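You operate a simulated robot arm through the tools that you are given. There is no shell and no other tool. Be economical: measure what you need, move in short steps, check, and stop when the job is done.

The job below is to be done with a simulated two-armed robot. You get a single attempt, and the scene is never put back.

Task
Put one of the white sachets from the top of the packing table on the top of the front belt. Then take the red padlock on the top of the middle belt and put it away on the lock mat. Then take the white wad and leave it on top of the wrapped blue pack. Then put the black cone labelled "D-79" from the top of the front belt on the yellow slip. Keep to this order. Set down upright: black cone.

The check looks at the end state, three seconds after you hand in, the way a careful person would. Anything else that was tipped, shoved, dropped, spilled or broken makes it a failure.

Robot
Two 7-joint arms with two-finger parallel grippers on one trunk, on a base that drives. Base frame: it is fixed to the floor where the robot stands at the start and does not move with it; the origin is under the middle of the robot, x ahead of it, y to its left, z up; the surface under the hand at the start is at about z = 0.8. Readings come in m, rad, newtons and seconds.
The left shoulder is at the start at [0.05, 0.161, 1.123], the right one opposite. With the tool pointing down near the work surface each hand reaches from about 0.22 to 0.68 m from the robot's upright axis, wherever it stands, measured 20 degrees to its own side. Places, roughly: black cone [2.75, 0.75, 0.75]; lock mat (12x22 cm) [1.32, -2.96, 0.86]; red padlock (9x5x3 cm) [5, 1.2, 0.6]; top of the front belt [2.7, 0.4, 0.6]; white sachet [0.5, -0.25, 0.75]; white wad (8x6x4 cm) [5, 1.4, 0.6]; wrapped blue pack [5, 1, 0.75]; yellow slip [2.75, 0.5, 0.5]. Payload 3.43 kg a hand.
The tool frame of a hand sits at the grasp point between the pads (the TCP): z along the fingers, y along the line on which they close. The tips reach 0.03 m beyond it. The gripper opens to 0.094 m. The fingers are 0.028 m wide and 0.01 m thick; the gripper's body (0.05 by 0.096 m) begins 0.055 m behind the TCP.
Orientation is that of the tool frame in the base frame, as a unit quaternion [w, x, y, z]. With the fingers straight down and closing along the base's y, the tool's x points along the base's -x, its y along +y and its z along -z.

Tools
- The arms move only by the tool play_rows. It takes "left_commands", "right_commands" or both (then of equal length, played together; a hand with none holds still); each is a list of rows, each a list of 7 numbers: the shift along the tool's x, y, z in m, then the turn, a rotation vector about the tool's x, y, z in rad, then the opening, from 0 (shut) to 1 (fully open). In form: [[tx, ty, tz, ax, ay, az, hand], ...]. A call has 1 to 20 rows; each row is the pose to reach, as a shift and turn from the pose commanded when the call began, along the tool's axes at that moment. Rows are played at 5 a second. More than 0.05 m and 0.15 rad between two rows, or a gripper value outside its range, and nothing of the call is played. Where a pose cannot be reached the arm comes as near as it can. A force on the tool above 40 N (or 10 N above the force at the start of the call, whichever is more), or a blocked arm, ends the call early, and 0.2 s more pass. Each finger travels about 0.045 m/s and halts on what it meets, pressing with about 36 N; the grip force reading is that of the motor and also rises with nothing between the fingers. The clock runs only during rows and for 0.2 s after the last one: add rows that repeat a pose to give the fingers time. The reply holds the time, the measured pose of the TCP, the force on the tool along the base axes, the opening and the grip force, in the units named above and with some noise, with the torque about the TCP (base axes, N m) and any sound that the robot's microphone picked up.
- Cameras (640 x 400 px; columns grow to the right, rows downward): "scene" is now at [0.1132, -0.0508, 1.2662]; the picture's right is [-0.50, -0.87, 0.00], its down [-0.40, 0.23, -0.89] and it looks along [0.77, -0.44, -0.46] (base axes); focal length 261 px, centre (320, 200). "left" rides on the left gripper at [0.076, -0.014, -0.102] in its tool frame; the picture's right is [0.18, 0.98, 0.00], its down [-0.75, 0.14, -0.64] and it looks along [-0.63, 0.12, 0.77] (tool axes); focal length 243 px, centre (320, 200). "right" rides on the right gripper at [0.076, 0.014, -0.102] in its tool frame; the picture's right is [-0.18, 0.98, 0.00], its down [-0.75, -0.14, -0.64] and it looks along [-0.63, -0.12, 0.77] (tool axes); focal length 243 px, centre (320, 200).
- grab_frame(camera): a new picture of that camera. No time passes.
- lift_body(by): slides the trunk up (or, below 0, down) by that many m; the arms and the scene camera ride with it, the base frame stays. It gives what a move gives, with no picture.
- drive_base(legs): drives the robot by 1 to 6 legs, each [ahead, left, turn to the left] in m, m and rad, along the robot's own axes; the way and the turn of a leg run together, so that a leg with both is an arc; at most 1.5 m and 3.142 rad a leg. The arms and the cameras ride along, it lands a little off, and it stops where it bumps. It gives what a move gives.
- turn_head(pan, tilt): turns the head with the scene camera to pan (to the left, within 1.396 rad either way) and tilt (down, from -0.506 to 1.204), counted from straight ahead of the robot. It gives what a move gives.
- probe_pixels(camera, pixels): there is no depth. For up to 12 entries [column, row, z] of the newest picture of that camera ("zoom" is the newest enlarged one), the place [x, y] in the base frame at which the ray of that pixel passes the height z, good to about 0.003 m, but the place of the scene camera against the robot may be out by one fixed shift of up to 0.012 m in any direction. No time passes.
- close_up(camera, box): a new picture of the part [left, top, right, bottom] of that camera's present view, enlarged. No time passes.
- job_done(): hands the job in; it is judged then, once.

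Work in short steps. Measure before you move; look again where a grasp or a placing could have gone wrong, and mend it. You have 110 turns and 88 pictures in all, those below and enlarged ones among them. Open the grippers and draw the arms clear of the work before you hand the job in, unless the task says otherwise.

The tools are called after "Call:" as name(argument=value, ...) on one line, values as JSON. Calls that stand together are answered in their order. play_rows: Moves the arms, as the interface text tells. Its arguments: {"type":"object","properties":{"left_commands":{"type":"array","items":{"type":"array","items":{"type":"number"}}},"right_commands":{"type":"array","items":{"type":"array","items":{"type":"number"}}}},"required":[]} The other tools are called the same way: lift_body (by) slides the trunk up or down; drive_base (legs) drives the base; turn_head (pan, tilt) turns the head that bears the scene camera; grab_frame (camera) takes a picture; probe_pixels (camera, pixels) gives the place at which the rays of pixels pass given heights; close_up (camera, box) takes an enlarged picture of a part of a camera's view; job_done () hands the job in.

At the start:

```text
clock: 0.0
left_position: [0.4084, -0.0274, 1.0585]
left_tool_rot: [0.0, 0.0, 1.0, 0.0]
left_wrist_force: [0.3, -1.0, 0.6]
left_wrist_torque: [0.01, -0.02, -0.01]
left_grip_width: 0.094
left_gripper_force: 0.0
right_position: [0.3985, -0.4046, 0.971]
right_tool_rot: [0.0, 0.0, 1.0, 0.0]
right_wrist_force: [0.3, -0.4, -0.1]
right_wrist_torque: [-0.01, 0.0, -0.01]
right_grip_width: 0.0938
right_gripper_force: 0.2
trunk travel left (down, up): [-0.15, 0.117]
robot x, y, heading: [-0.0014, -0.0003, 0.003]
head pan, tilt: [-0.518, 0.483]
```

scene: 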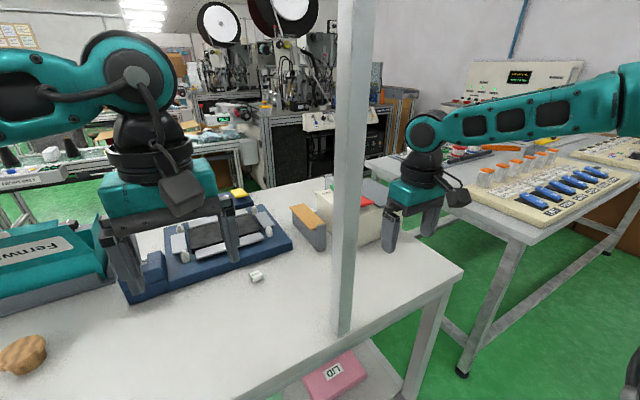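
right: 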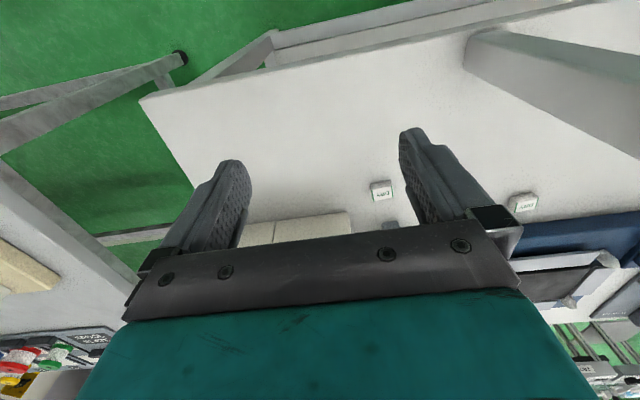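
left: 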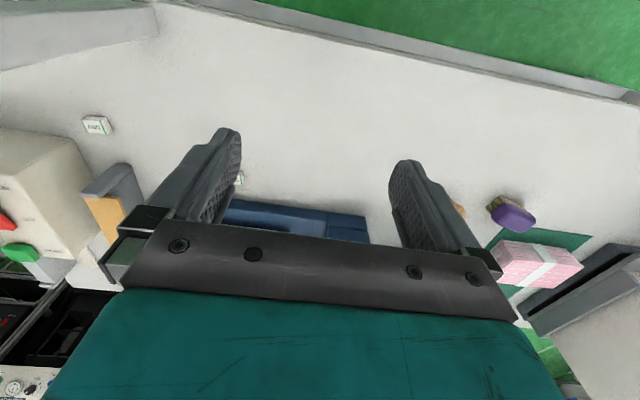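

The right camera shows white sachets near (381,190) and (523,203). I measure them and look closer.

Call:
probe_pixels(camera="right", pixels=[[381, 190, 0.76], [381, 190, 0.8], [523, 203, 0.76], [523, 203, 0.8], [390, 225, 0.8]])

Call:
close_up(camera="right", box=[340, 150, 580, 300])

Call:
turn_head(pan=0.1, tilt=0.45)

Call:
grab_frame(camera="scene")

```text
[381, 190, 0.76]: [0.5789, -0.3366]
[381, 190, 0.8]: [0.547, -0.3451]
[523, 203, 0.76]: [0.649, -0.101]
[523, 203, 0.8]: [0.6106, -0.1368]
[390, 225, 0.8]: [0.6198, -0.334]
```

```text
2.67 times, centred on (460, 225) of right
```

zoom: 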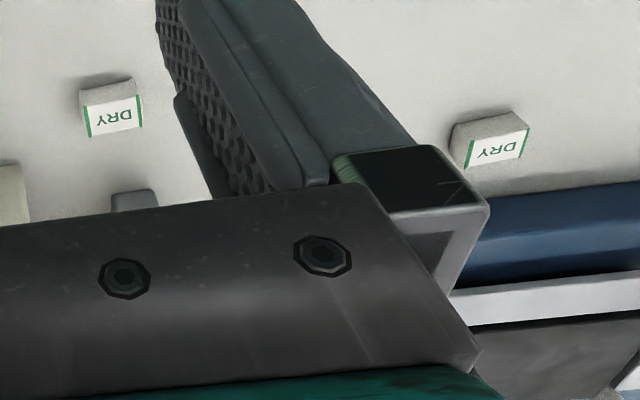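

```text
clock: 1.0
left_position: [0.4096, -0.0271, 1.0583]
left_tool_rot: [0.0, 0.0, 1.0, 0.0]
left_wrist_force: [1.2, -0.1, 0.0]
left_wrist_torque: [0.0, -0.02, -0.04]
left_grip_width: 0.0938
left_gripper_force: 0.0
right_position: [0.3973, -0.4048, 0.9707]
right_tool_rot: [-0.001, 0.0, 1.0, 0.0]
right_wrist_force: [0.9, -0.3, -0.3]
right_wrist_torque: [0.04, -0.01, 0.01]
right_grip_width: 0.0941
right_gripper_force: 0.0
trunk travel left (down, up): [-0.15, 0.117]
robot x, y, heading: [0.003, -0.0023, 0.003]
head pan, tilt: [0.099, 0.45]
```

```text
83 pictures are left
```

scene: 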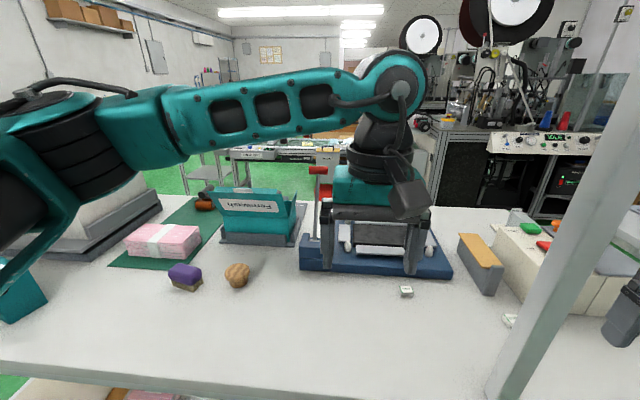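

Two sachets are seen by the scene camera too, at (405,291) and (510,320); I compare the rays to fix the table height.

Call:
probe_pixels(camera="scene", pixels=[[405, 290, 0.76], [405, 290, 0.8], [405, 290, 0.84], [510, 318, 0.76], [510, 318, 0.8], [510, 318, 0.84], [255, 150, 0.6], [300, 150, 0.6]])

Call:
close_up(camera="scene", box=[380, 200, 600, 340])

Call:
close_up(camera="scene", box=[180, 110, 360, 220])

```text
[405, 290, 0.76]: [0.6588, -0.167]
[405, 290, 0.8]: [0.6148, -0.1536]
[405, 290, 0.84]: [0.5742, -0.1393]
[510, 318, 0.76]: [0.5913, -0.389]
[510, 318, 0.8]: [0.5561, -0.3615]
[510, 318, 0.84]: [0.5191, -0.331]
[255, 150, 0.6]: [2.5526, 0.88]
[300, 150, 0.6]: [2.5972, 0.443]
```

```text
2.86 times, centred on (490, 270) of scene
```

zoom: 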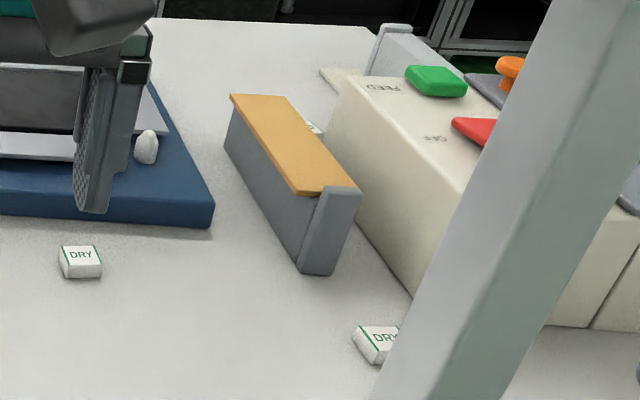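

```text
3.56 times, centred on (270, 165) of scene
```

zoom: 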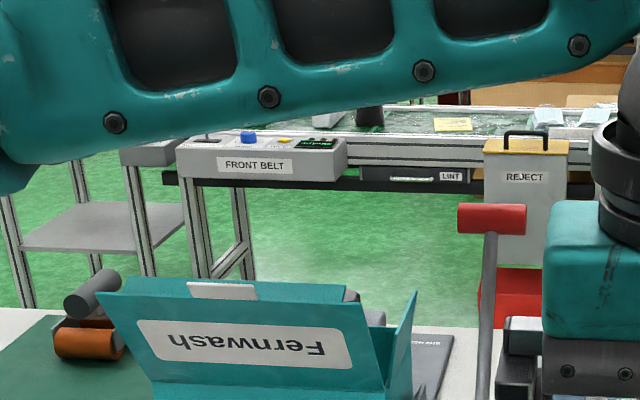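

The table top is about z 0.79 and the sachet at about (0.612,-0.145) is reachable with the left arm clear of the post at about (0.39,-0.26). I move the left hand aside, then shift the base right a bit.

Call:
play_rows(left_commands=[[-0.04, 0.03, 0, 0, 0, 0, 1], [-0.07, 0.06, 0, 0, 0, 0, 1], [-0.1, 0.09, 0, 0, 0, 0, 1], [-0.1, 0.09, 0, 0, 0, 0, 1]])

Call:
drive_base(legs=[[0, -0.14, 0]])

Call:
grab_frame(camera="left")

Call:
turn_head(pan=0.0, tilt=0.6)

Call:
grab_frame(camera="scene")

```text
clock: 2.0
left_position: [0.5098, 0.0614, 1.0585]
left_tool_rot: [0.0, 0.0, 1.0, 0.0]
left_wrist_force: [0.8, -0.4, -0.2]
left_wrist_torque: [-0.02, 0.02, -0.03]
left_grip_width: 0.0941
left_gripper_force: 0.1
right_position: [0.3977, -0.4045, 0.9716]
right_tool_rot: [-0.001, 0.0, 1.0, 0.0]
right_wrist_force: [-0.1, -0.2, -0.4]
right_wrist_torque: [-0.03, 0.0, -0.01]
right_grip_width: 0.094
right_gripper_force: 0.1
trunk travel left (down, up): [-0.15, 0.117]
robot x, y, heading: [0.0014, 0.0, -0.004]
head pan, tilt: [0.099, 0.45]
```

```text
clock: 3.9
left_position: [0.5095, -0.075, 1.057]
left_tool_rot: [0.0, -0.001, 1.0, 0.001]
left_wrist_force: [0.0, -0.3, 0.4]
left_wrist_torque: [0.03, -0.03, -0.01]
left_grip_width: 0.0941
left_gripper_force: 0.0
right_position: [0.3995, -0.5417, 0.9713]
right_tool_rot: [0.0, 0.0, 1.0, 0.0]
right_wrist_force: [0.8, -0.1, -0.4]
right_wrist_torque: [0.05, 0.0, 0.01]
right_grip_width: 0.0941
right_gripper_force: 0.0
trunk travel left (down, up): [-0.15, 0.117]
robot x, y, heading: [0.0001, -0.1356, 0.005]
head pan, tilt: [0.099, 0.45]
```

```text
80 pictures are left
```

left: 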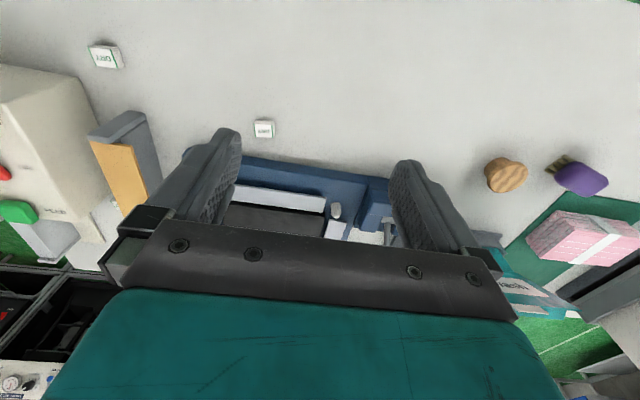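

```text
clock: 4.6
left_position: [0.5096, -0.0755, 1.0586]
left_tool_rot: [-0.001, -0.001, 1.0, 0.0]
left_wrist_force: [-0.3, 0.2, 0.6]
left_wrist_torque: [0.0, 0.0, 0.02]
left_grip_width: 0.094
left_gripper_force: 0.0
right_position: [0.3995, -0.5413, 0.9711]
right_tool_rot: [-0.001, -0.001, 1.0, 0.0]
right_wrist_force: [-0.1, -0.3, -1.2]
right_wrist_torque: [0.01, 0.01, -0.03]
right_grip_width: 0.0941
right_gripper_force: 0.1
trunk travel left (down, up): [-0.15, 0.117]
robot x, y, heading: [-0.0021, -0.1356, 0.0]
head pan, tilt: [0.0, 0.6]
```

```text
79 pictures are left
```

scene: 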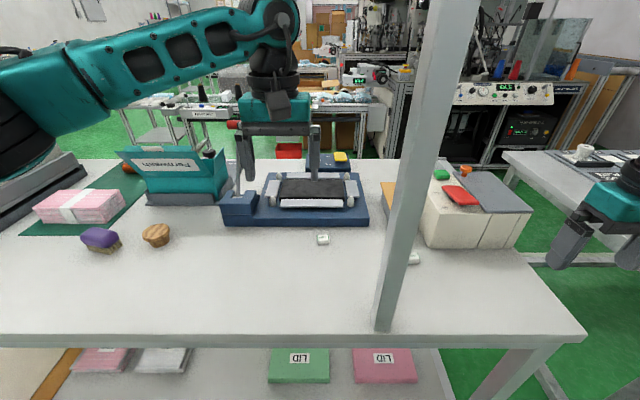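

Sachet 2 appears at (263,129) in the left view and (322,239) in the scene view; I measure it and the blue base edge.

Call:
probe_pixels(camera="left", pixels=[[263, 129, 0.8], [263, 129, 0.82], [255, 120, 0.8], [273, 137, 0.8], [255, 157, 0.84], [255, 157, 0.8], [104, 56, 0.8]])

Call:
probe_pixels(camera="scene", pixels=[[322, 238, 0.8], [322, 238, 0.82], [322, 226, 0.8], [322, 218, 0.84], [383, 330, 0.79], [322, 158, 0.79], [580, 335, 0.79]])

Call:
close_up(camera="left", box=[223, 100, 303, 150])

```text
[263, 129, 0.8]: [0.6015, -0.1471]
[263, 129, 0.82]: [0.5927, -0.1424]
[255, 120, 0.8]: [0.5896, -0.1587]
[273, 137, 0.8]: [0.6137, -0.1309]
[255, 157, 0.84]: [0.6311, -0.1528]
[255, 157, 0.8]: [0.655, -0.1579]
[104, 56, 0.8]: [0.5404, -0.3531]
```

```text
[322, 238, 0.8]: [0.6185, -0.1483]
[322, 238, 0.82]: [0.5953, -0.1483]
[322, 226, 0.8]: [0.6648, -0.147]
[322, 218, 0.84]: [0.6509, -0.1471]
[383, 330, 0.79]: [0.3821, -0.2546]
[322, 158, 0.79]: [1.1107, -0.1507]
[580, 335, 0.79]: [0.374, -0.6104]
```

```text
8.00 times, centred on (263, 125) of left
```

zoom: 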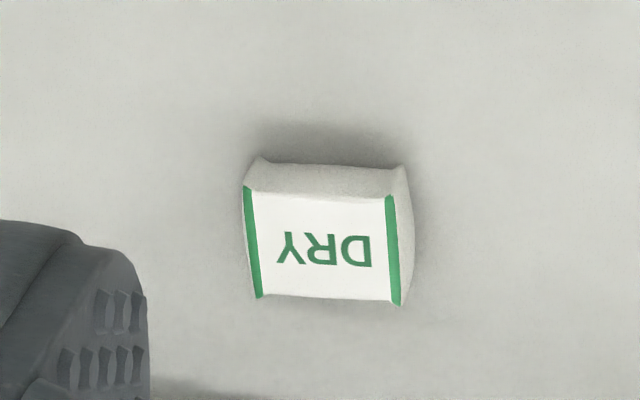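

Move the left hand above the sachet at z 0.93, then take a second look to triangulate height.

Call:
play_rows(left_commands=[[-0.03, -0.03, 0.03, 0, 0, 0, 1], [-0.06, -0.06, 0.06, 0, 0, 0, 1], [-0.075, -0.072, 0.1, 0, 0, 0, 0.7], [-0.075, -0.072, 0.128, 0, 0, 0, 0.7], [-0.075, -0.072, 0.128, 0, 0, 0, 0.7]])

Call:
grab_frame(camera="left")

```text
refused: row 1 steps farther than a row can; nothing moved
```

```text
77 pictures are left
```

left: 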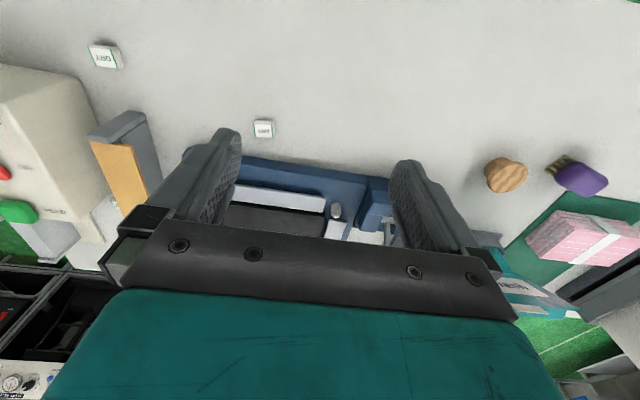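

The step was too long (0.052 m); I use smaller ones.

Call:
play_rows(left_commands=[[-0.025, -0.025, 0.025, 0, 0, 0, 1], [-0.05, -0.05, 0.05, 0, 0, 0, 1], [-0.07, -0.072, 0.08, 0, 0, 0, 0.7], [-0.07, -0.072, 0.12, 0, 0, 0, 0.7], [-0.07, -0.072, 0.128, 0, 0, 0, 0.7]])

Call:
grab_frame(camera="left")

```text
clock: 5.8
left_position: [0.579, -0.146, 0.9296]
left_tool_rot: [-0.001, -0.001, 1.0, 0.0]
left_wrist_force: [-0.4, 0.0, -0.2]
left_wrist_torque: [0.01, -0.01, 0.0]
left_grip_width: 0.0656
left_gripper_force: 0.1
right_position: [0.3981, -0.5415, 0.9713]
right_tool_rot: [-0.001, 0.0, 1.0, 0.0]
right_wrist_force: [-0.3, -1.1, -1.2]
right_wrist_torque: [-0.02, -0.02, -0.01]
right_grip_width: 0.094
right_gripper_force: 0.0
trunk travel left (down, up): [-0.15, 0.117]
robot x, y, heading: [0.0008, -0.1405, -0.003]
head pan, tilt: [0.0, 0.6]
```

```text
76 pictures are left
```

left: 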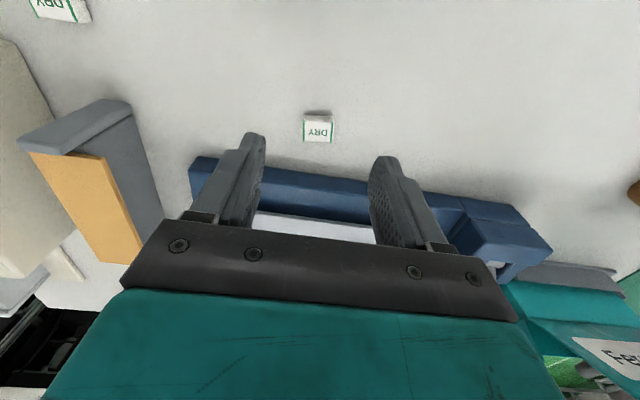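

Call:
probe_pixels(camera="left", pixels=[[319, 128, 0.8], [319, 128, 0.79], [319, 128, 0.81], [318, 168, 0.84], [318, 163, 0.79]])

```text
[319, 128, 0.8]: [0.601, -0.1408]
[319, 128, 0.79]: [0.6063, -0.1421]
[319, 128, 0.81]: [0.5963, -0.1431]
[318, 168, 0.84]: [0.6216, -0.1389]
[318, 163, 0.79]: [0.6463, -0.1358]
```

The two views agree at z≈0.80: sachet at (0.602,-0.143). I descend to TCP z 0.825 in steps and close.

Call:
play_rows(left_commands=[[-0.023, 0.003, 0.03, 0, 0, 0, 0.6], [-0.023, 0.003, 0.065, 0, 0, 0, 0.6], [-0.023, 0.003, 0.09, 0, 0, 0, 0.6], [-0.023, 0.003, 0.105, 0, 0, 0, 0.6], [-0.023, 0.003, 0.105, 0, 0, 0, 0.6]])

Call:
grab_frame(camera="left")

```text
clock: 7.0
left_position: [0.591, -0.143, 0.83]
left_tool_rot: [0.002, -0.001, 1.0, 0.0]
left_wrist_force: [1.6, -1.0, 12.0]
left_wrist_torque: [0.15, 0.1, 0.1]
left_grip_width: 0.0558
left_gripper_force: 0.1
left hand out of reach, approached as far as the arm can: row 2, 3, 4, 5
right_position: [0.3986, -0.5416, 0.9715]
right_tool_rot: [0.0, 0.0, 1.0, 0.0]
right_wrist_force: [0.1, 0.4, 0.6]
right_wrist_torque: [0.02, 0.03, -0.04]
right_grip_width: 0.0941
right_gripper_force: 0.1
trunk travel left (down, up): [-0.15, 0.117]
robot x, y, heading: [0.0007, -0.1408, -0.003]
head pan, tilt: [0.0, 0.6]
```

```text
75 pictures are left
```

left: 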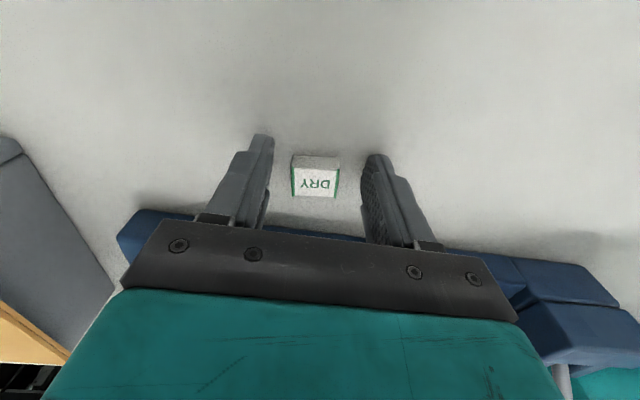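

Tips touch the table (about z 0.80, 12 N) and the sachet at (315,178) lies between the fingers. I rise 2 mm and close.

Call:
play_rows(left_commands=[[0, 0, -0.003, 0, 0, 0, 0.6], [0, 0, -0.003, 0, 0, 0, 0.3], [0, 0, -0.003, 0, 0, 0, 0.1], [0, 0, -0.003, 0, 0, 0, 0], [0, 0, -0.003, 0, 0, 0, 0], [0, 0, -0.003, 0, 0, 0, 0]])

Call:
grab_frame(camera="left")

```text
clock: 8.4
left_position: [0.5925, -0.1417, 0.8299]
left_tool_rot: [0.0, -0.001, 1.0, -0.001]
left_wrist_force: [0.2, -0.7, -0.1]
left_wrist_torque: [-0.02, -0.01, 0.02]
left_grip_width: 0.0297
left_gripper_force: 35.5
right_position: [0.3979, -0.5416, 0.9704]
right_tool_rot: [0.0, 0.0, 1.0, -0.001]
right_wrist_force: [0.4, 0.0, -0.2]
right_wrist_torque: [0.01, -0.02, 0.0]
right_grip_width: 0.0941
right_gripper_force: 0.0
trunk travel left (down, up): [-0.15, 0.117]
robot x, y, heading: [0.0011, -0.1395, -0.001]
head pan, tilt: [0.0, 0.6]
```

```text
74 pictures are left
```

left: 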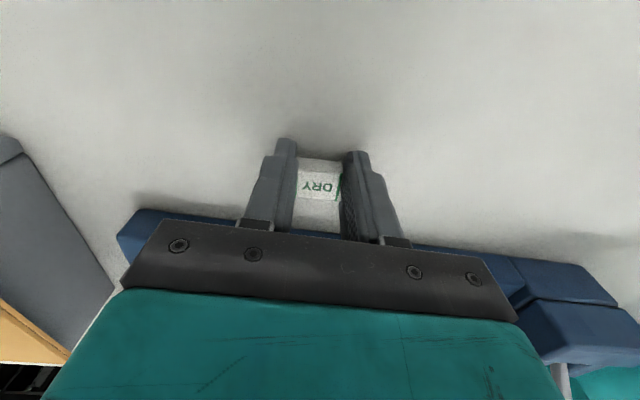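

The sachet is held (0.030 m, 35 N). I lift and draw the hand back, then look around for a path.

Call:
play_rows(left_commands=[[0, 0, -0.04, 0, 0, 0, 0], [0, 0, -0.085, 0, 0, 0, 0], [0, 0.01, -0.13, 0, 0, 0, 0], [0.03, 0.03, -0.16, 0, 0, 0, 0], [0.06, 0.05, -0.19, 0, 0, 0, 0], [0.09, 0.075, -0.21, 0, 0, 0, 0], [0.12, 0.1, -0.22, 0, 0, 0, 0], [0.15, 0.13, -0.23, 0, 0, 0, 0], [0.18, 0.16, -0.23, 0, 0, 0, 0], [0.2, 0.18, -0.23, 0, 0, 0, 0]])

Call:
turn_head(pan=0.7, tilt=0.35)

Call:
grab_frame(camera="scene")

Call:
turn_head(pan=-0.7, tilt=0.35)

Call:
grab_frame(camera="scene")

```text
clock: 10.6
left_position: [0.3893, 0.0369, 1.0621]
left_tool_rot: [0.0, -0.003, 1.0, 0.0]
left_wrist_force: [0.0, -0.1, 0.0]
left_wrist_torque: [0.0, -0.02, 0.02]
left_grip_width: 0.0301
left_gripper_force: 35.5
right_position: [0.3986, -0.5412, 0.9713]
right_tool_rot: [0.0, 0.0, 1.0, -0.001]
right_wrist_force: [-0.9, -0.2, -0.4]
right_wrist_torque: [-0.04, -0.01, 0.02]
right_grip_width: 0.0938
right_gripper_force: 0.1
trunk travel left (down, up): [-0.15, 0.117]
robot x, y, heading: [0.0, -0.141, 0.004]
head pan, tilt: [0.0, 0.6]
```

```text
clock: 11.6
left_position: [0.3891, 0.0367, 1.0619]
left_tool_rot: [-0.001, -0.001, 1.0, 0.0]
left_wrist_force: [0.2, 0.0, 0.5]
left_wrist_torque: [0.02, 0.02, -0.02]
left_grip_width: 0.0303
left_gripper_force: 36.1
right_position: [0.3977, -0.5421, 0.97]
right_tool_rot: [-0.001, 0.0, 1.0, 0.0]
right_wrist_force: [0.2, -0.3, -1.0]
right_wrist_torque: [0.02, -0.02, -0.05]
right_grip_width: 0.094
right_gripper_force: 0.0
trunk travel left (down, up): [-0.15, 0.117]
robot x, y, heading: [-0.0023, -0.1399, 0.001]
head pan, tilt: [0.7, 0.351]
```

```text
73 pictures are left
```

scene: 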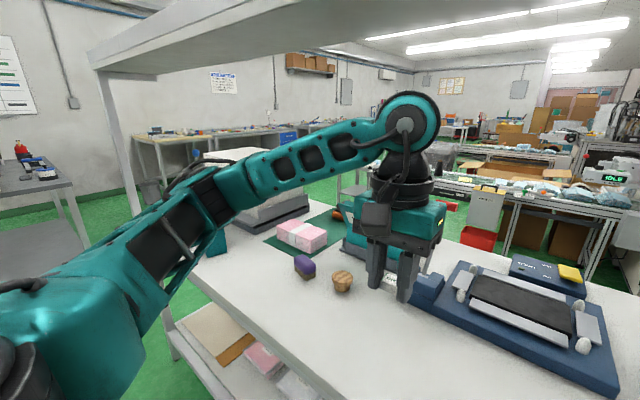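

```text
clock: 13.2
left_position: [0.3903, 0.035, 1.0612]
left_tool_rot: [0.0, -0.001, 1.0, -0.001]
left_wrist_force: [-0.3, -0.3, -0.6]
left_wrist_torque: [0.01, 0.0, 0.04]
left_grip_width: 0.03
left_gripper_force: 36.0
right_position: [0.3979, -0.5417, 0.9719]
right_tool_rot: [-0.001, 0.0, 1.0, 0.0]
right_wrist_force: [-0.4, 0.6, 0.4]
right_wrist_torque: [0.02, -0.02, 0.01]
right_grip_width: 0.094
right_gripper_force: 0.1
trunk travel left (down, up): [-0.15, 0.117]
robot x, y, heading: [0.0012, -0.1363, 0.003]
head pan, tilt: [-0.7, 0.351]
```

```text
72 pictures are left
```

scene: 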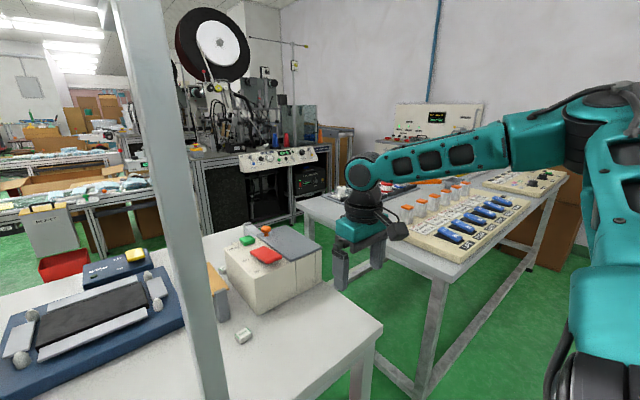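

Left of the packing table (end near y≈0.6) there is open green floor, so I back out and turn left to look along the way.

Call:
drive_base(legs=[[-0.35, 0, 0], [0, 0, 1.57]])

Call:
turn_head(pan=-0.4, tilt=0.4)

Call:
grab_frame(camera="scene")

```text
clock: 19.2
left_position: [-0.5184, 0.2524, 1.0606]
left_tool_rot: [0.0, -0.705, 0.71, 0.0]
left_wrist_force: [0.8, 0.1, 0.1]
left_wrist_torque: [0.0, -0.01, -0.02]
left_grip_width: 0.0299
left_gripper_force: 35.9
right_position: [0.0589, 0.2559, 0.9718]
right_tool_rot: [0.001, -0.704, 0.71, -0.001]
right_wrist_force: [0.3, -0.7, 0.6]
right_wrist_torque: [0.01, -0.01, -0.01]
right_grip_width: 0.0942
right_gripper_force: 0.1
trunk travel left (down, up): [-0.15, 0.117]
robot x, y, heading: [-0.3465, -0.1388, 1.563]
head pan, tilt: [-0.7, 0.351]
```

```text
clock: 20.0
left_position: [-0.5184, 0.2531, 1.0616]
left_tool_rot: [0.0, -0.705, 0.71, 0.0]
left_wrist_force: [0.4, -0.5, 0.9]
left_wrist_torque: [0.0, -0.01, 0.01]
left_grip_width: 0.0299
left_gripper_force: 36.1
right_position: [0.0597, 0.2559, 0.9709]
right_tool_rot: [0.0, -0.704, 0.71, 0.001]
right_wrist_force: [-0.4, 0.4, 0.3]
right_wrist_torque: [0.02, -0.02, 0.0]
right_grip_width: 0.0941
right_gripper_force: 0.1
trunk travel left (down, up): [-0.15, 0.117]
robot x, y, heading: [-0.3459, -0.1387, 1.565]
head pan, tilt: [-0.4, 0.4]
```

```text
71 pictures are left
```

scene: 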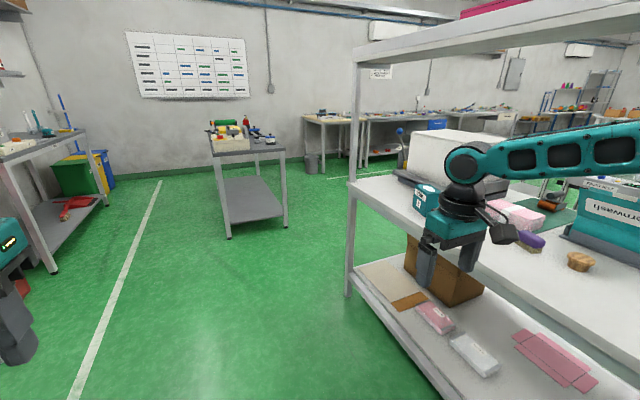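

Call:
probe_pixels(camera="scene", pixels=[[230, 238, 0], [286, 229, 0], [220, 185, 0], [350, 185, 0.8], [318, 175, 0], [365, 168, 0], [440, 165, 0.8], [305, 117, 0.8], [500, 130, 0.8]])

```text
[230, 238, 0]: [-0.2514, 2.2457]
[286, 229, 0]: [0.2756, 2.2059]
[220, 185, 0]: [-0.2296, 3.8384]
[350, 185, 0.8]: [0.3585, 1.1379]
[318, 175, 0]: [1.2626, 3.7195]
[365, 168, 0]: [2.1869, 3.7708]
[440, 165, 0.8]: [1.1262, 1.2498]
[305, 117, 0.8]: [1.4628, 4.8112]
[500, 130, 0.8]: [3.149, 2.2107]
```

Passage between the table end (y≈1.15–1.25) and the cart (y≈2.2) is about 1 m; I pull the right hand inward, drive up to y≈1.46 and turn to face +x.

Call:
play_rows(right_commands=[[0.0, 0.04, 0, 0, 0, 0, 1], [0.02, 0.08, 0, 0, 0, 0, 0.6], [0.04, 0.12, -0.02, 0, 0, 0, 0.3], [0.05, 0.15, -0.04, 0, 0, 0, 0]])

Call:
drive_base(legs=[[1.5, 0, 0], [0.1, 0, 0], [0, 0, -1.565]])

Call:
turn_head(pan=-0.2, tilt=0.45)

Call:
grab_frame(camera="scene")

```text
clock: 21.0
left_position: [-0.5186, 0.2521, 1.0621]
left_tool_rot: [0.0, -0.705, 0.709, 0.001]
left_wrist_force: [-0.5, 0.8, -0.8]
left_wrist_torque: [0.02, 0.01, 0.03]
left_grip_width: 0.0298
left_gripper_force: 36.1
right_position: [-0.09, 0.2088, 1.0114]
right_tool_rot: [0.0, -0.704, 0.71, -0.001]
right_wrist_force: [-0.1, 0.3, -0.3]
right_wrist_torque: [-0.02, 0.01, 0.02]
right_grip_width: 0.0259
right_gripper_force: 0.0
trunk travel left (down, up): [-0.15, 0.117]
robot x, y, heading: [-0.3475, -0.1375, 1.558]
head pan, tilt: [-0.4, 0.4]
```

```text
clock: 33.0
left_position: [0.0526, 1.6389, 1.0612]
left_tool_rot: [0.0, 0.0, 1.0, 0.0]
left_wrist_force: [0.1, 0.0, 0.6]
left_wrist_torque: [-0.01, 0.0, 0.0]
left_grip_width: 0.0301
left_gripper_force: 35.4
right_position: [0.0113, 1.2102, 1.0116]
right_tool_rot: [0.0, 0.0, 1.0, 0.001]
right_wrist_force: [-0.1, -0.7, 0.4]
right_wrist_torque: [-0.01, 0.02, 0.01]
right_grip_width: 0.0002
right_gripper_force: 32.9
trunk travel left (down, up): [-0.15, 0.117]
robot x, y, heading: [-0.3385, 1.465, 0.006]
head pan, tilt: [-0.4, 0.4]
```

```text
clock: 33.8
left_position: [0.0512, 1.6396, 1.0613]
left_tool_rot: [-0.001, -0.001, 1.0, 0.0]
left_wrist_force: [1.0, -0.4, 0.1]
left_wrist_torque: [-0.01, 0.03, 0.01]
left_grip_width: 0.03
left_gripper_force: 36.2
right_position: [0.0119, 1.2104, 1.0096]
right_tool_rot: [0.0, 0.0, 1.0, 0.0]
right_wrist_force: [-0.8, 0.8, 0.5]
right_wrist_torque: [-0.02, -0.02, 0.0]
right_grip_width: 0.0001
right_gripper_force: 33.2
trunk travel left (down, up): [-0.15, 0.117]
robot x, y, heading: [-0.3371, 1.4662, -0.0]
head pan, tilt: [-0.201, 0.45]
```

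```text
70 pictures are left
```

scene: 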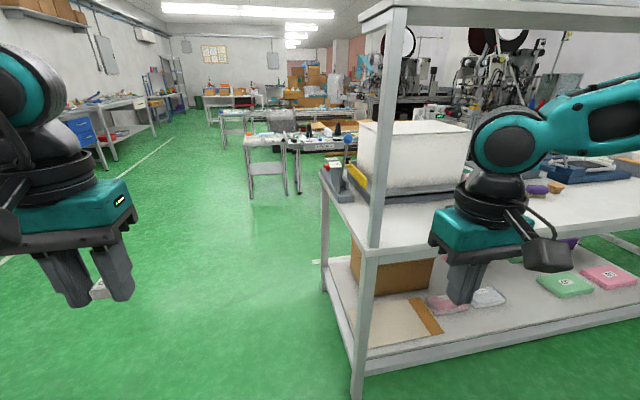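

The way ahead is open left of the table; a stand appears at (265,170). I drive past the table to about (1.55,1.63) and look toward the front belt.

Call:
drive_base(legs=[[1.0, 0.18, 0], [0.9, 0, 0]])

Call:
turn_head(pan=-0.6, tilt=0.5)

Call:
grab_frame(camera="scene")

```text
clock: 36.9
left_position: [0.5393, 1.733, 1.0723]
left_tool_rot: [0.016, 0.016, 1.0, -0.005]
left_wrist_force: [0.7, 0.8, 0.1]
left_wrist_torque: [-0.02, 0.01, 0.03]
left_grip_width: 0.0302
left_gripper_force: 35.7
right_position: [0.4584, 1.3206, 1.0281]
right_tool_rot: [0.017, -0.028, 0.999, -0.008]
right_wrist_force: [1.7, -0.5, 0.9]
right_wrist_torque: [0.0, -0.01, -0.02]
right_grip_width: 0.0
right_gripper_force: 33.2
trunk travel left (down, up): [-0.15, 0.117]
robot x, y, heading: [0.1668, 1.5662, -0.03]
head pan, tilt: [-0.201, 0.45]
stopped in leg 1: the robot was blocked; the commanded pose is now the measured one
```

```text
clock: 37.8
left_position: [0.5401, 1.7337, 1.0735]
left_tool_rot: [0.019, 0.015, 1.0, -0.005]
left_wrist_force: [-0.3, 0.1, -0.1]
left_wrist_torque: [0.02, 0.01, 0.0]
left_grip_width: 0.0301
left_gripper_force: 36.0
right_position: [0.4578, 1.3208, 1.0296]
right_tool_rot: [0.018, -0.03, 0.999, -0.01]
right_wrist_force: [-0.6, -0.2, 0.8]
right_wrist_torque: [-0.03, -0.01, -0.02]
right_grip_width: 0.0003
right_gripper_force: 32.8
trunk travel left (down, up): [-0.15, 0.117]
robot x, y, heading: [0.1739, 1.5665, -0.035]
head pan, tilt: [-0.6, 0.499]
```

```text
69 pictures are left
```

scene: 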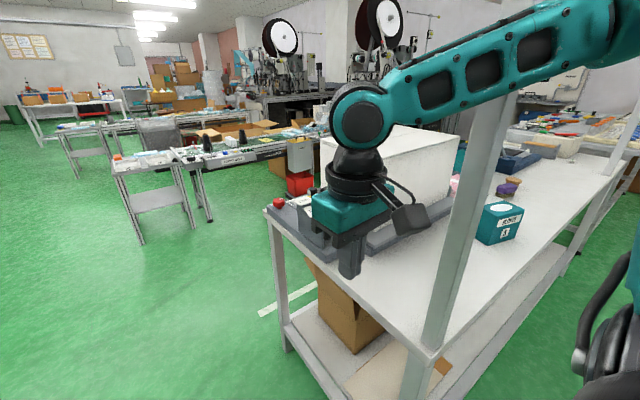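

The right elbow evidently met the table's post. I back off straight, then stretch the arms forward to narrow the elbows, and check.

Call:
drive_base(legs=[[-0.25, 0, 0], [0, 0.1, 0.035]])

Call:
turn_head(pan=-0.9, tilt=0.4)

Call:
grab_frame(camera="scene")

Call:
turn_head(pan=0.9, tilt=0.4)

Call:
grab_frame(camera="scene")

```text
clock: 40.7
left_position: [0.3124, 1.8481, 1.0605]
left_tool_rot: [0.001, -0.007, 1.0, 0.001]
left_wrist_force: [-0.5, -0.3, 0.1]
left_wrist_torque: [-0.02, 0.0, 0.05]
left_grip_width: 0.0301
left_gripper_force: 36.2
right_position: [0.2503, 1.4294, 1.0122]
right_tool_rot: [-0.004, -0.044, 0.999, -0.003]
right_wrist_force: [1.1, 0.7, -0.3]
right_wrist_torque: [0.02, -0.01, -0.03]
right_grip_width: 0.0001
right_gripper_force: 33.5
trunk travel left (down, up): [-0.15, 0.117]
robot x, y, heading: [-0.0786, 1.6703, 0.013]
head pan, tilt: [-0.6, 0.499]
```

```text
clock: 41.5
left_position: [0.3121, 1.8473, 1.0614]
left_tool_rot: [0.001, -0.007, 1.0, 0.0]
left_wrist_force: [0.5, -0.3, -0.1]
left_wrist_torque: [0.0, 0.0, 0.0]
left_grip_width: 0.03
left_gripper_force: 35.7
right_position: [0.2506, 1.4297, 1.0103]
right_tool_rot: [-0.004, -0.044, 0.999, -0.003]
right_wrist_force: [-0.6, 0.3, -0.2]
right_wrist_torque: [-0.02, 0.03, -0.01]
right_grip_width: 0.0001
right_gripper_force: 33.1
trunk travel left (down, up): [-0.15, 0.117]
robot x, y, heading: [-0.0746, 1.6688, 0.009]
head pan, tilt: [-0.901, 0.4]
```

```text
68 pictures are left
```

scene: 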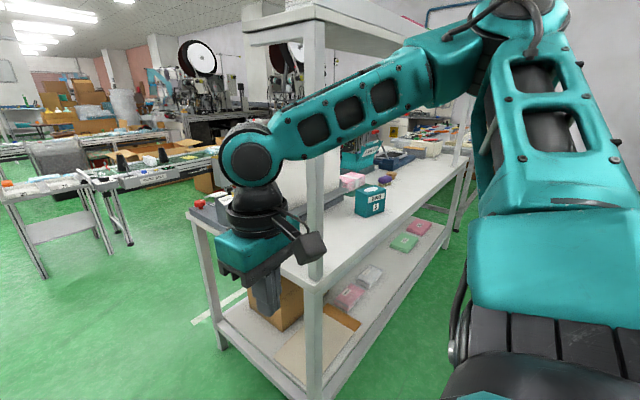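

```text
clock: 43.3
left_position: [0.3126, 1.8473, 1.0602]
left_tool_rot: [0.001, -0.006, 1.0, 0.0]
left_wrist_force: [-0.4, 0.6, 0.3]
left_wrist_torque: [0.01, 0.04, 0.02]
left_grip_width: 0.0301
left_gripper_force: 36.2
right_position: [0.2519, 1.4296, 1.0114]
right_tool_rot: [-0.005, -0.043, 0.999, -0.003]
right_wrist_force: [0.5, -0.1, -0.6]
right_wrist_torque: [0.01, -0.01, -0.01]
right_grip_width: 0.0
right_gripper_force: 33.6
trunk travel left (down, up): [-0.15, 0.117]
robot x, y, heading: [-0.079, 1.67, 0.013]
head pan, tilt: [0.901, 0.4]
```

```text
67 pictures are left
```

scene: 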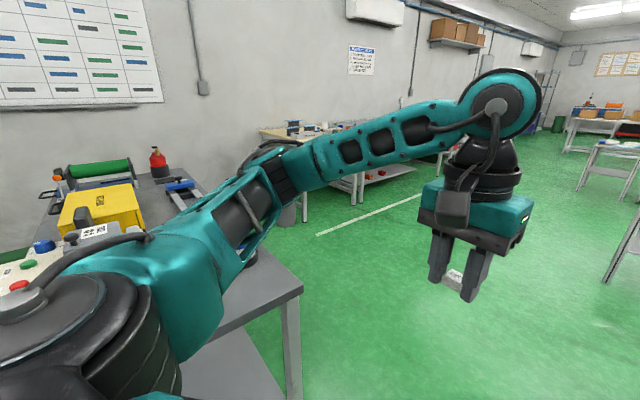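

Left elbow is close to the cart. I stretch both hands forward and a bit inward to draw the elbows in.

Call:
play_rows(left_commands=[[-0.04, 0, 0, 0, 0, 0, 0], [-0.08, -0.01, 0, 0, 0, 0, 0], [-0.12, -0.02, 0, 0, 0, 0, 0], [-0.16, -0.03, 0, 0, 0, 0, 0], [-0.2, -0.04, 0, 0, 0, 0, 0], [-0.23, -0.05, 0, 0, 0, 0, 0], [-0.23, -0.05, 0, 0, 0, 0, 0]], right_commands=[[-0.045, 0.01, 0, 0, 0, 0, 0], [-0.09, 0.02, 0, 0, 0, 0, 0], [-0.135, 0.03, 0, 0, 0, 0, 0], [-0.18, 0.04, 0, 0, 0, 0, 0], [-0.225, 0.05, 0, 0, 0, 0, 0], [-0.265, 0.06, 0, 0, 0, 0, 0], [-0.28, 0.07, 0, 0, 0, 0, 0]])

Call:
grab_frame(camera="scene")

Call:
turn_head(pan=-0.9, tilt=0.4)

Call:
grab_frame(camera="scene")

```text
clock: 44.9
left_position: [0.5426, 1.8007, 1.0609]
left_tool_rot: [0.001, -0.006, 1.0, 0.0]
left_wrist_force: [-0.5, 0.1, -0.7]
left_wrist_torque: [0.0, 0.0, -0.02]
left_grip_width: 0.0303
left_gripper_force: 36.1
right_position: [0.4547, 1.4779, 1.0111]
right_tool_rot: [-0.003, -0.044, 0.999, -0.002]
right_wrist_force: [-0.1, 0.9, 0.1]
right_wrist_torque: [-0.02, -0.01, 0.0]
right_grip_width: 0.0
right_gripper_force: 33.0
right hand out of reach, approached as far as the arm can: row 5, 6, 7
trunk travel left (down, up): [-0.15, 0.117]
robot x, y, heading: [-0.076, 1.6684, 0.013]
head pan, tilt: [0.901, 0.4]
```

```text
66 pictures are left
```

scene: 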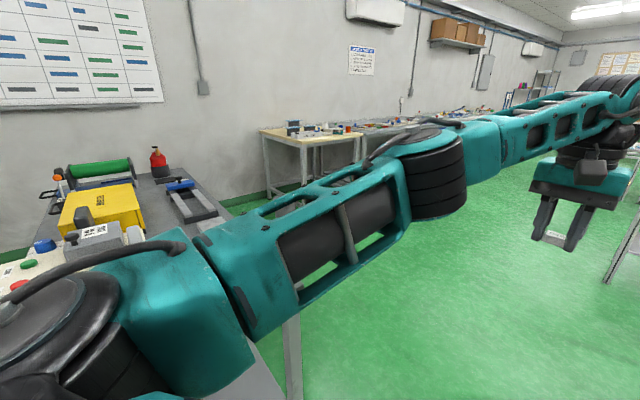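

```text
clock: 46.7
left_position: [0.5428, 1.8002, 1.0619]
left_tool_rot: [0.0, -0.007, 1.0, 0.0]
left_wrist_force: [-0.4, -0.2, 0.0]
left_wrist_torque: [-0.04, 0.02, -0.03]
left_grip_width: 0.0301
left_gripper_force: 36.3
right_position: [0.4552, 1.4772, 1.0114]
right_tool_rot: [-0.004, -0.043, 0.999, -0.003]
right_wrist_force: [-0.5, -1.1, -0.5]
right_wrist_torque: [0.0, 0.02, 0.0]
right_grip_width: 0.0001
right_gripper_force: 33.3
trunk travel left (down, up): [-0.15, 0.117]
robot x, y, heading: [-0.0744, 1.6694, 0.016]
head pan, tilt: [-0.901, 0.4]
```

```text
65 pictures are left
```

scene: 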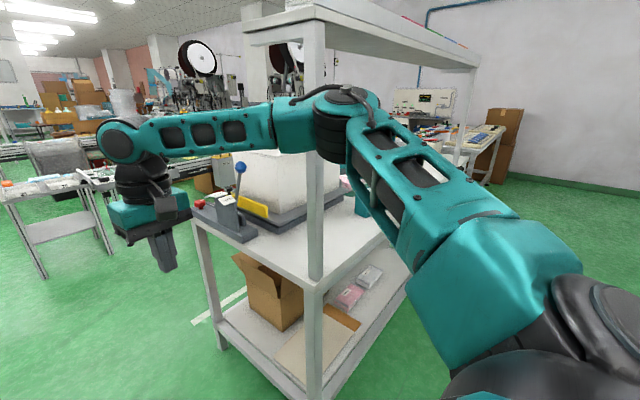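

Left arm is now clear. I shift left 0.1 m, then go forward past the post.

Call:
drive_base(legs=[[0, 0.1, 0], [0.5, 0.0, 0]])

Call:
grab_frame(camera="scene")

```text
clock: 50.8
left_position: [1.0394, 1.9064, 1.0609]
left_tool_rot: [-0.001, -0.007, 1.0, 0.0]
left_wrist_force: [0.2, -0.3, 0.1]
left_wrist_torque: [0.0, -0.01, 0.01]
left_grip_width: 0.0301
left_gripper_force: 36.5
right_position: [0.951, 1.5838, 1.0108]
right_tool_rot: [-0.003, -0.044, 0.999, -0.002]
right_wrist_force: [0.3, 0.1, 0.2]
right_wrist_torque: [-0.03, 0.03, 0.03]
right_grip_width: 0.0
right_gripper_force: 33.0
trunk travel left (down, up): [-0.15, 0.117]
robot x, y, heading: [0.4264, 1.7782, 0.011]
head pan, tilt: [-0.901, 0.4]
```

```text
64 pictures are left
```

scene: 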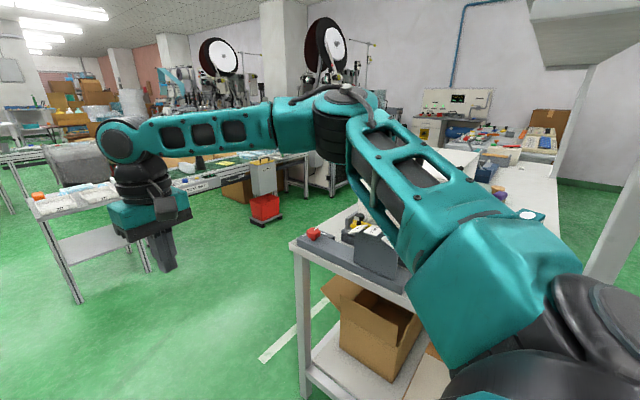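

Past the post. I measure the stand (80,300), the red bin, and the belt edge, for choosing the standing place.

Call:
probe_pixels(camera="scene", pixels=[[80, 301, 0], [148, 268, 0], [268, 226, 0], [35, 218, 0.75], [120, 200, 0.75], [300, 158, 0.75], [295, 240, 0.8], [560, 165, 0.8]])

Call:
turn_head(pan=-0.25, tilt=0.4)

Call:
drive_base(legs=[[0.75, 0, 0]])

Call:
grab_frame(camera="scene")

```text
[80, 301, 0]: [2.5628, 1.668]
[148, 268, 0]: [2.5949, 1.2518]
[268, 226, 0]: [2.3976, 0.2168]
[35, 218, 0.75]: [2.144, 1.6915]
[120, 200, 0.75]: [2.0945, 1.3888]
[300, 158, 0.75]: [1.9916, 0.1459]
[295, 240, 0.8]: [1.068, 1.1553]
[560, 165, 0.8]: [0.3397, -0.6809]
```

```text
clock: 51.8
left_position: [1.04, 1.9074, 1.0616]
left_tool_rot: [0.001, -0.006, 1.0, 0.0]
left_wrist_force: [0.3, -0.1, 0.0]
left_wrist_torque: [-0.02, 0.03, -0.01]
left_grip_width: 0.0299
left_gripper_force: 36.1
right_position: [0.9516, 1.5831, 1.0109]
right_tool_rot: [-0.003, -0.043, 0.999, -0.002]
right_wrist_force: [0.2, -0.3, 0.0]
right_wrist_torque: [0.0, 0.01, 0.02]
right_grip_width: 0.0
right_gripper_force: 33.4
trunk travel left (down, up): [-0.15, 0.117]
robot x, y, heading: [0.424, 1.7768, 0.014]
head pan, tilt: [-0.25, 0.4]
```

```text
clock: 55.9
left_position: [1.7899, 1.9237, 1.0615]
left_tool_rot: [0.0, -0.011, 1.0, 0.0]
left_wrist_force: [0.3, 0.1, -1.6]
left_wrist_torque: [-0.02, 0.02, 0.0]
left_grip_width: 0.03
left_gripper_force: 35.9
right_position: [1.7034, 1.5991, 1.0123]
right_tool_rot: [-0.003, -0.047, 0.999, -0.002]
right_wrist_force: [0.1, 0.7, 0.0]
right_wrist_torque: [0.03, 0.0, -0.05]
right_grip_width: 0.0
right_gripper_force: 32.7
trunk travel left (down, up): [-0.15, 0.117]
robot x, y, heading: [1.1741, 1.7885, 0.02]
head pan, tilt: [-0.25, 0.4]
```

```text
63 pictures are left
```

scene: 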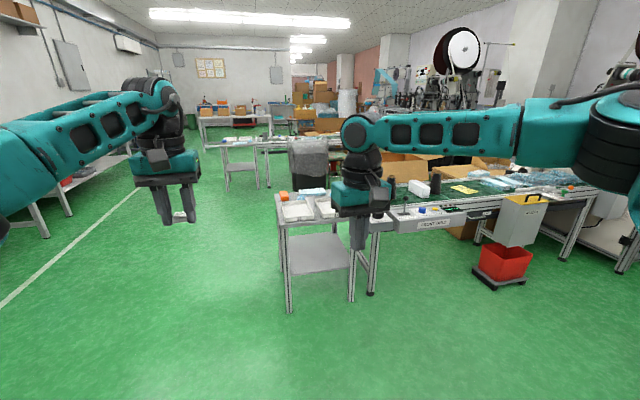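

The strip in front of the front belt is open (red bin at (505,265), y≈0.2). I go to x≈1.75 and strafe right to y≈0.75.

Call:
drive_base(legs=[[0.5, 0, 0], [0, -1.05, -0.02]])

Call:
turn_head(pan=0.0, tilt=0.6)

Call:
grab_frame(camera="scene")

```text
clock: 68.0
left_position: [2.3046, 0.8674, 1.0628]
left_tool_rot: [0.001, 0.002, 1.0, 0.0]
left_wrist_force: [0.6, 0.0, -0.3]
left_wrist_torque: [0.02, -0.01, 0.02]
left_grip_width: 0.0302
left_gripper_force: 36.0
right_position: [2.209, 0.5466, 1.0119]
right_tool_rot: [-0.004, -0.034, 0.999, -0.002]
right_wrist_force: [-0.1, -0.1, 0.1]
right_wrist_torque: [0.05, 0.0, 0.0]
right_grip_width: 0.0
right_gripper_force: 33.0
trunk travel left (down, up): [-0.15, 0.117]
robot x, y, heading: [1.6838, 0.7468, -0.003]
head pan, tilt: [-0.25, 0.4]
```

```text
clock: 68.7
left_position: [2.3034, 0.869, 1.0616]
left_tool_rot: [0.0, 0.002, 1.0, 0.0]
left_wrist_force: [0.0, 0.0, -1.1]
left_wrist_torque: [-0.02, -0.02, 0.0]
left_grip_width: 0.0302
left_gripper_force: 36.1
right_position: [2.209, 0.5473, 1.0112]
right_tool_rot: [-0.004, -0.034, 0.999, -0.002]
right_wrist_force: [0.0, -0.5, 0.0]
right_wrist_torque: [0.04, 0.03, -0.01]
right_grip_width: 0.0002
right_gripper_force: 33.2
trunk travel left (down, up): [-0.15, 0.117]
robot x, y, heading: [1.684, 0.7481, -0.004]
head pan, tilt: [0.0, 0.6]
```

```text
62 pictures are left
```

scene: 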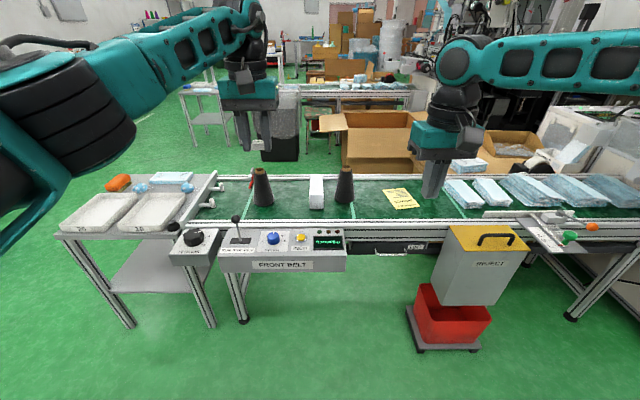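

I take close-ups of the belt and measure positions of cones, slip, and belt edges at a few heights.

Call:
close_up(camera="scene", box=[190, 150, 430, 300])

Call:
probe_pixels(camera="scene", pixels=[[290, 219, 0.75], [290, 178, 0.75], [264, 205, 0.75], [344, 202, 0.75], [400, 198, 0.75], [290, 219, 0.8], [264, 205, 0.8], [344, 202, 0.8], [400, 198, 0.8], [248, 322, 0], [290, 250, 0.75]])

Call:
grab_frame(camera="left")

```text
2.67 times, centred on (310, 225) of scene
```

zoom: 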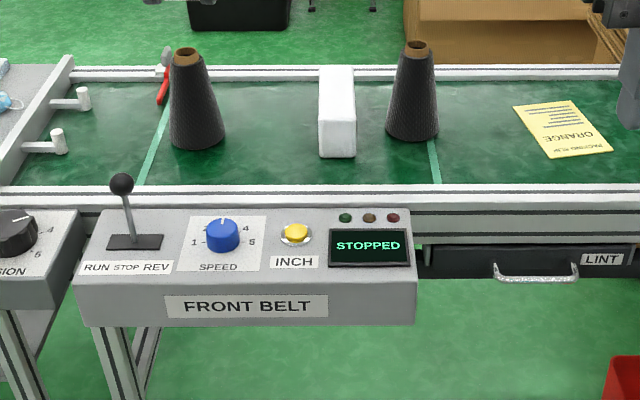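

```text
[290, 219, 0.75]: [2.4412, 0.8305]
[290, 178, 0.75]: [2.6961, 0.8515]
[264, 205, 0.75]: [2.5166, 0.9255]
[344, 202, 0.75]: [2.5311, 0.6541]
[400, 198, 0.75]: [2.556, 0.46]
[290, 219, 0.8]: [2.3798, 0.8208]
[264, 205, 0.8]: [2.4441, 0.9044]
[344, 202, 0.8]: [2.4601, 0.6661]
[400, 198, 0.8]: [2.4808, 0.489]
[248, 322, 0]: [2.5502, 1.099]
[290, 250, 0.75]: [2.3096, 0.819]
```

```text
60 pictures are left
```

left: 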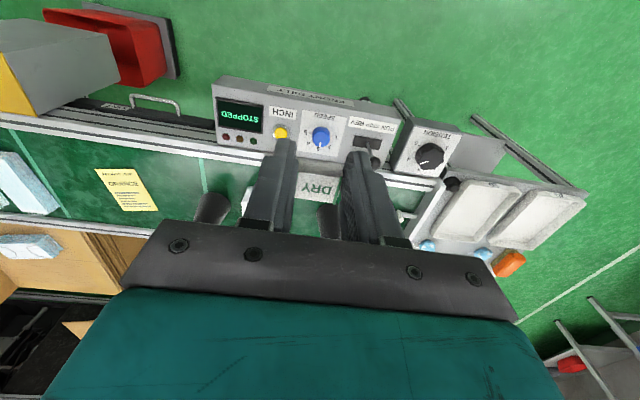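

I triangulate the slip: left view (127,189) against scene (400,198).

Call:
probe_pixels(camera="left", pixels=[[127, 189, 0.6], [127, 189, 0.65], [127, 189, 0.7], [127, 189, 0.75], [235, 172, 0.65], [320, 137, 0.75], [320, 137, 0.7]])

Call:
probe_pixels(camera="scene", pixels=[[400, 198, 0.6], [400, 198, 0.65], [400, 198, 0.7], [273, 239, 0.75], [273, 239, 0.7], [344, 202, 0.65], [264, 205, 0.65], [290, 178, 0.65], [290, 217, 0.65], [248, 322, 0]])

```text
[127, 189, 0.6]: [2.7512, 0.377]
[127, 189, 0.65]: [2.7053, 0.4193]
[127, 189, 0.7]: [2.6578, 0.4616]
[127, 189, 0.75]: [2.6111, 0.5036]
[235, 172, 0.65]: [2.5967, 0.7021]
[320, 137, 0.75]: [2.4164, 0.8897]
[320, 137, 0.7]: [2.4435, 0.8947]
```

```text
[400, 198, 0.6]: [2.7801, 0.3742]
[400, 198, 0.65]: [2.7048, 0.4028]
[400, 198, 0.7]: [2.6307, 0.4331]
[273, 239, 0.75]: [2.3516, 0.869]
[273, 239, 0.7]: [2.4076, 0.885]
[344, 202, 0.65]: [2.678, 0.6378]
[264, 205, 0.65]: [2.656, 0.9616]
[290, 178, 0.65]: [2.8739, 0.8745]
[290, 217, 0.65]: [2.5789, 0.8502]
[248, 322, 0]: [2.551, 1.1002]
```

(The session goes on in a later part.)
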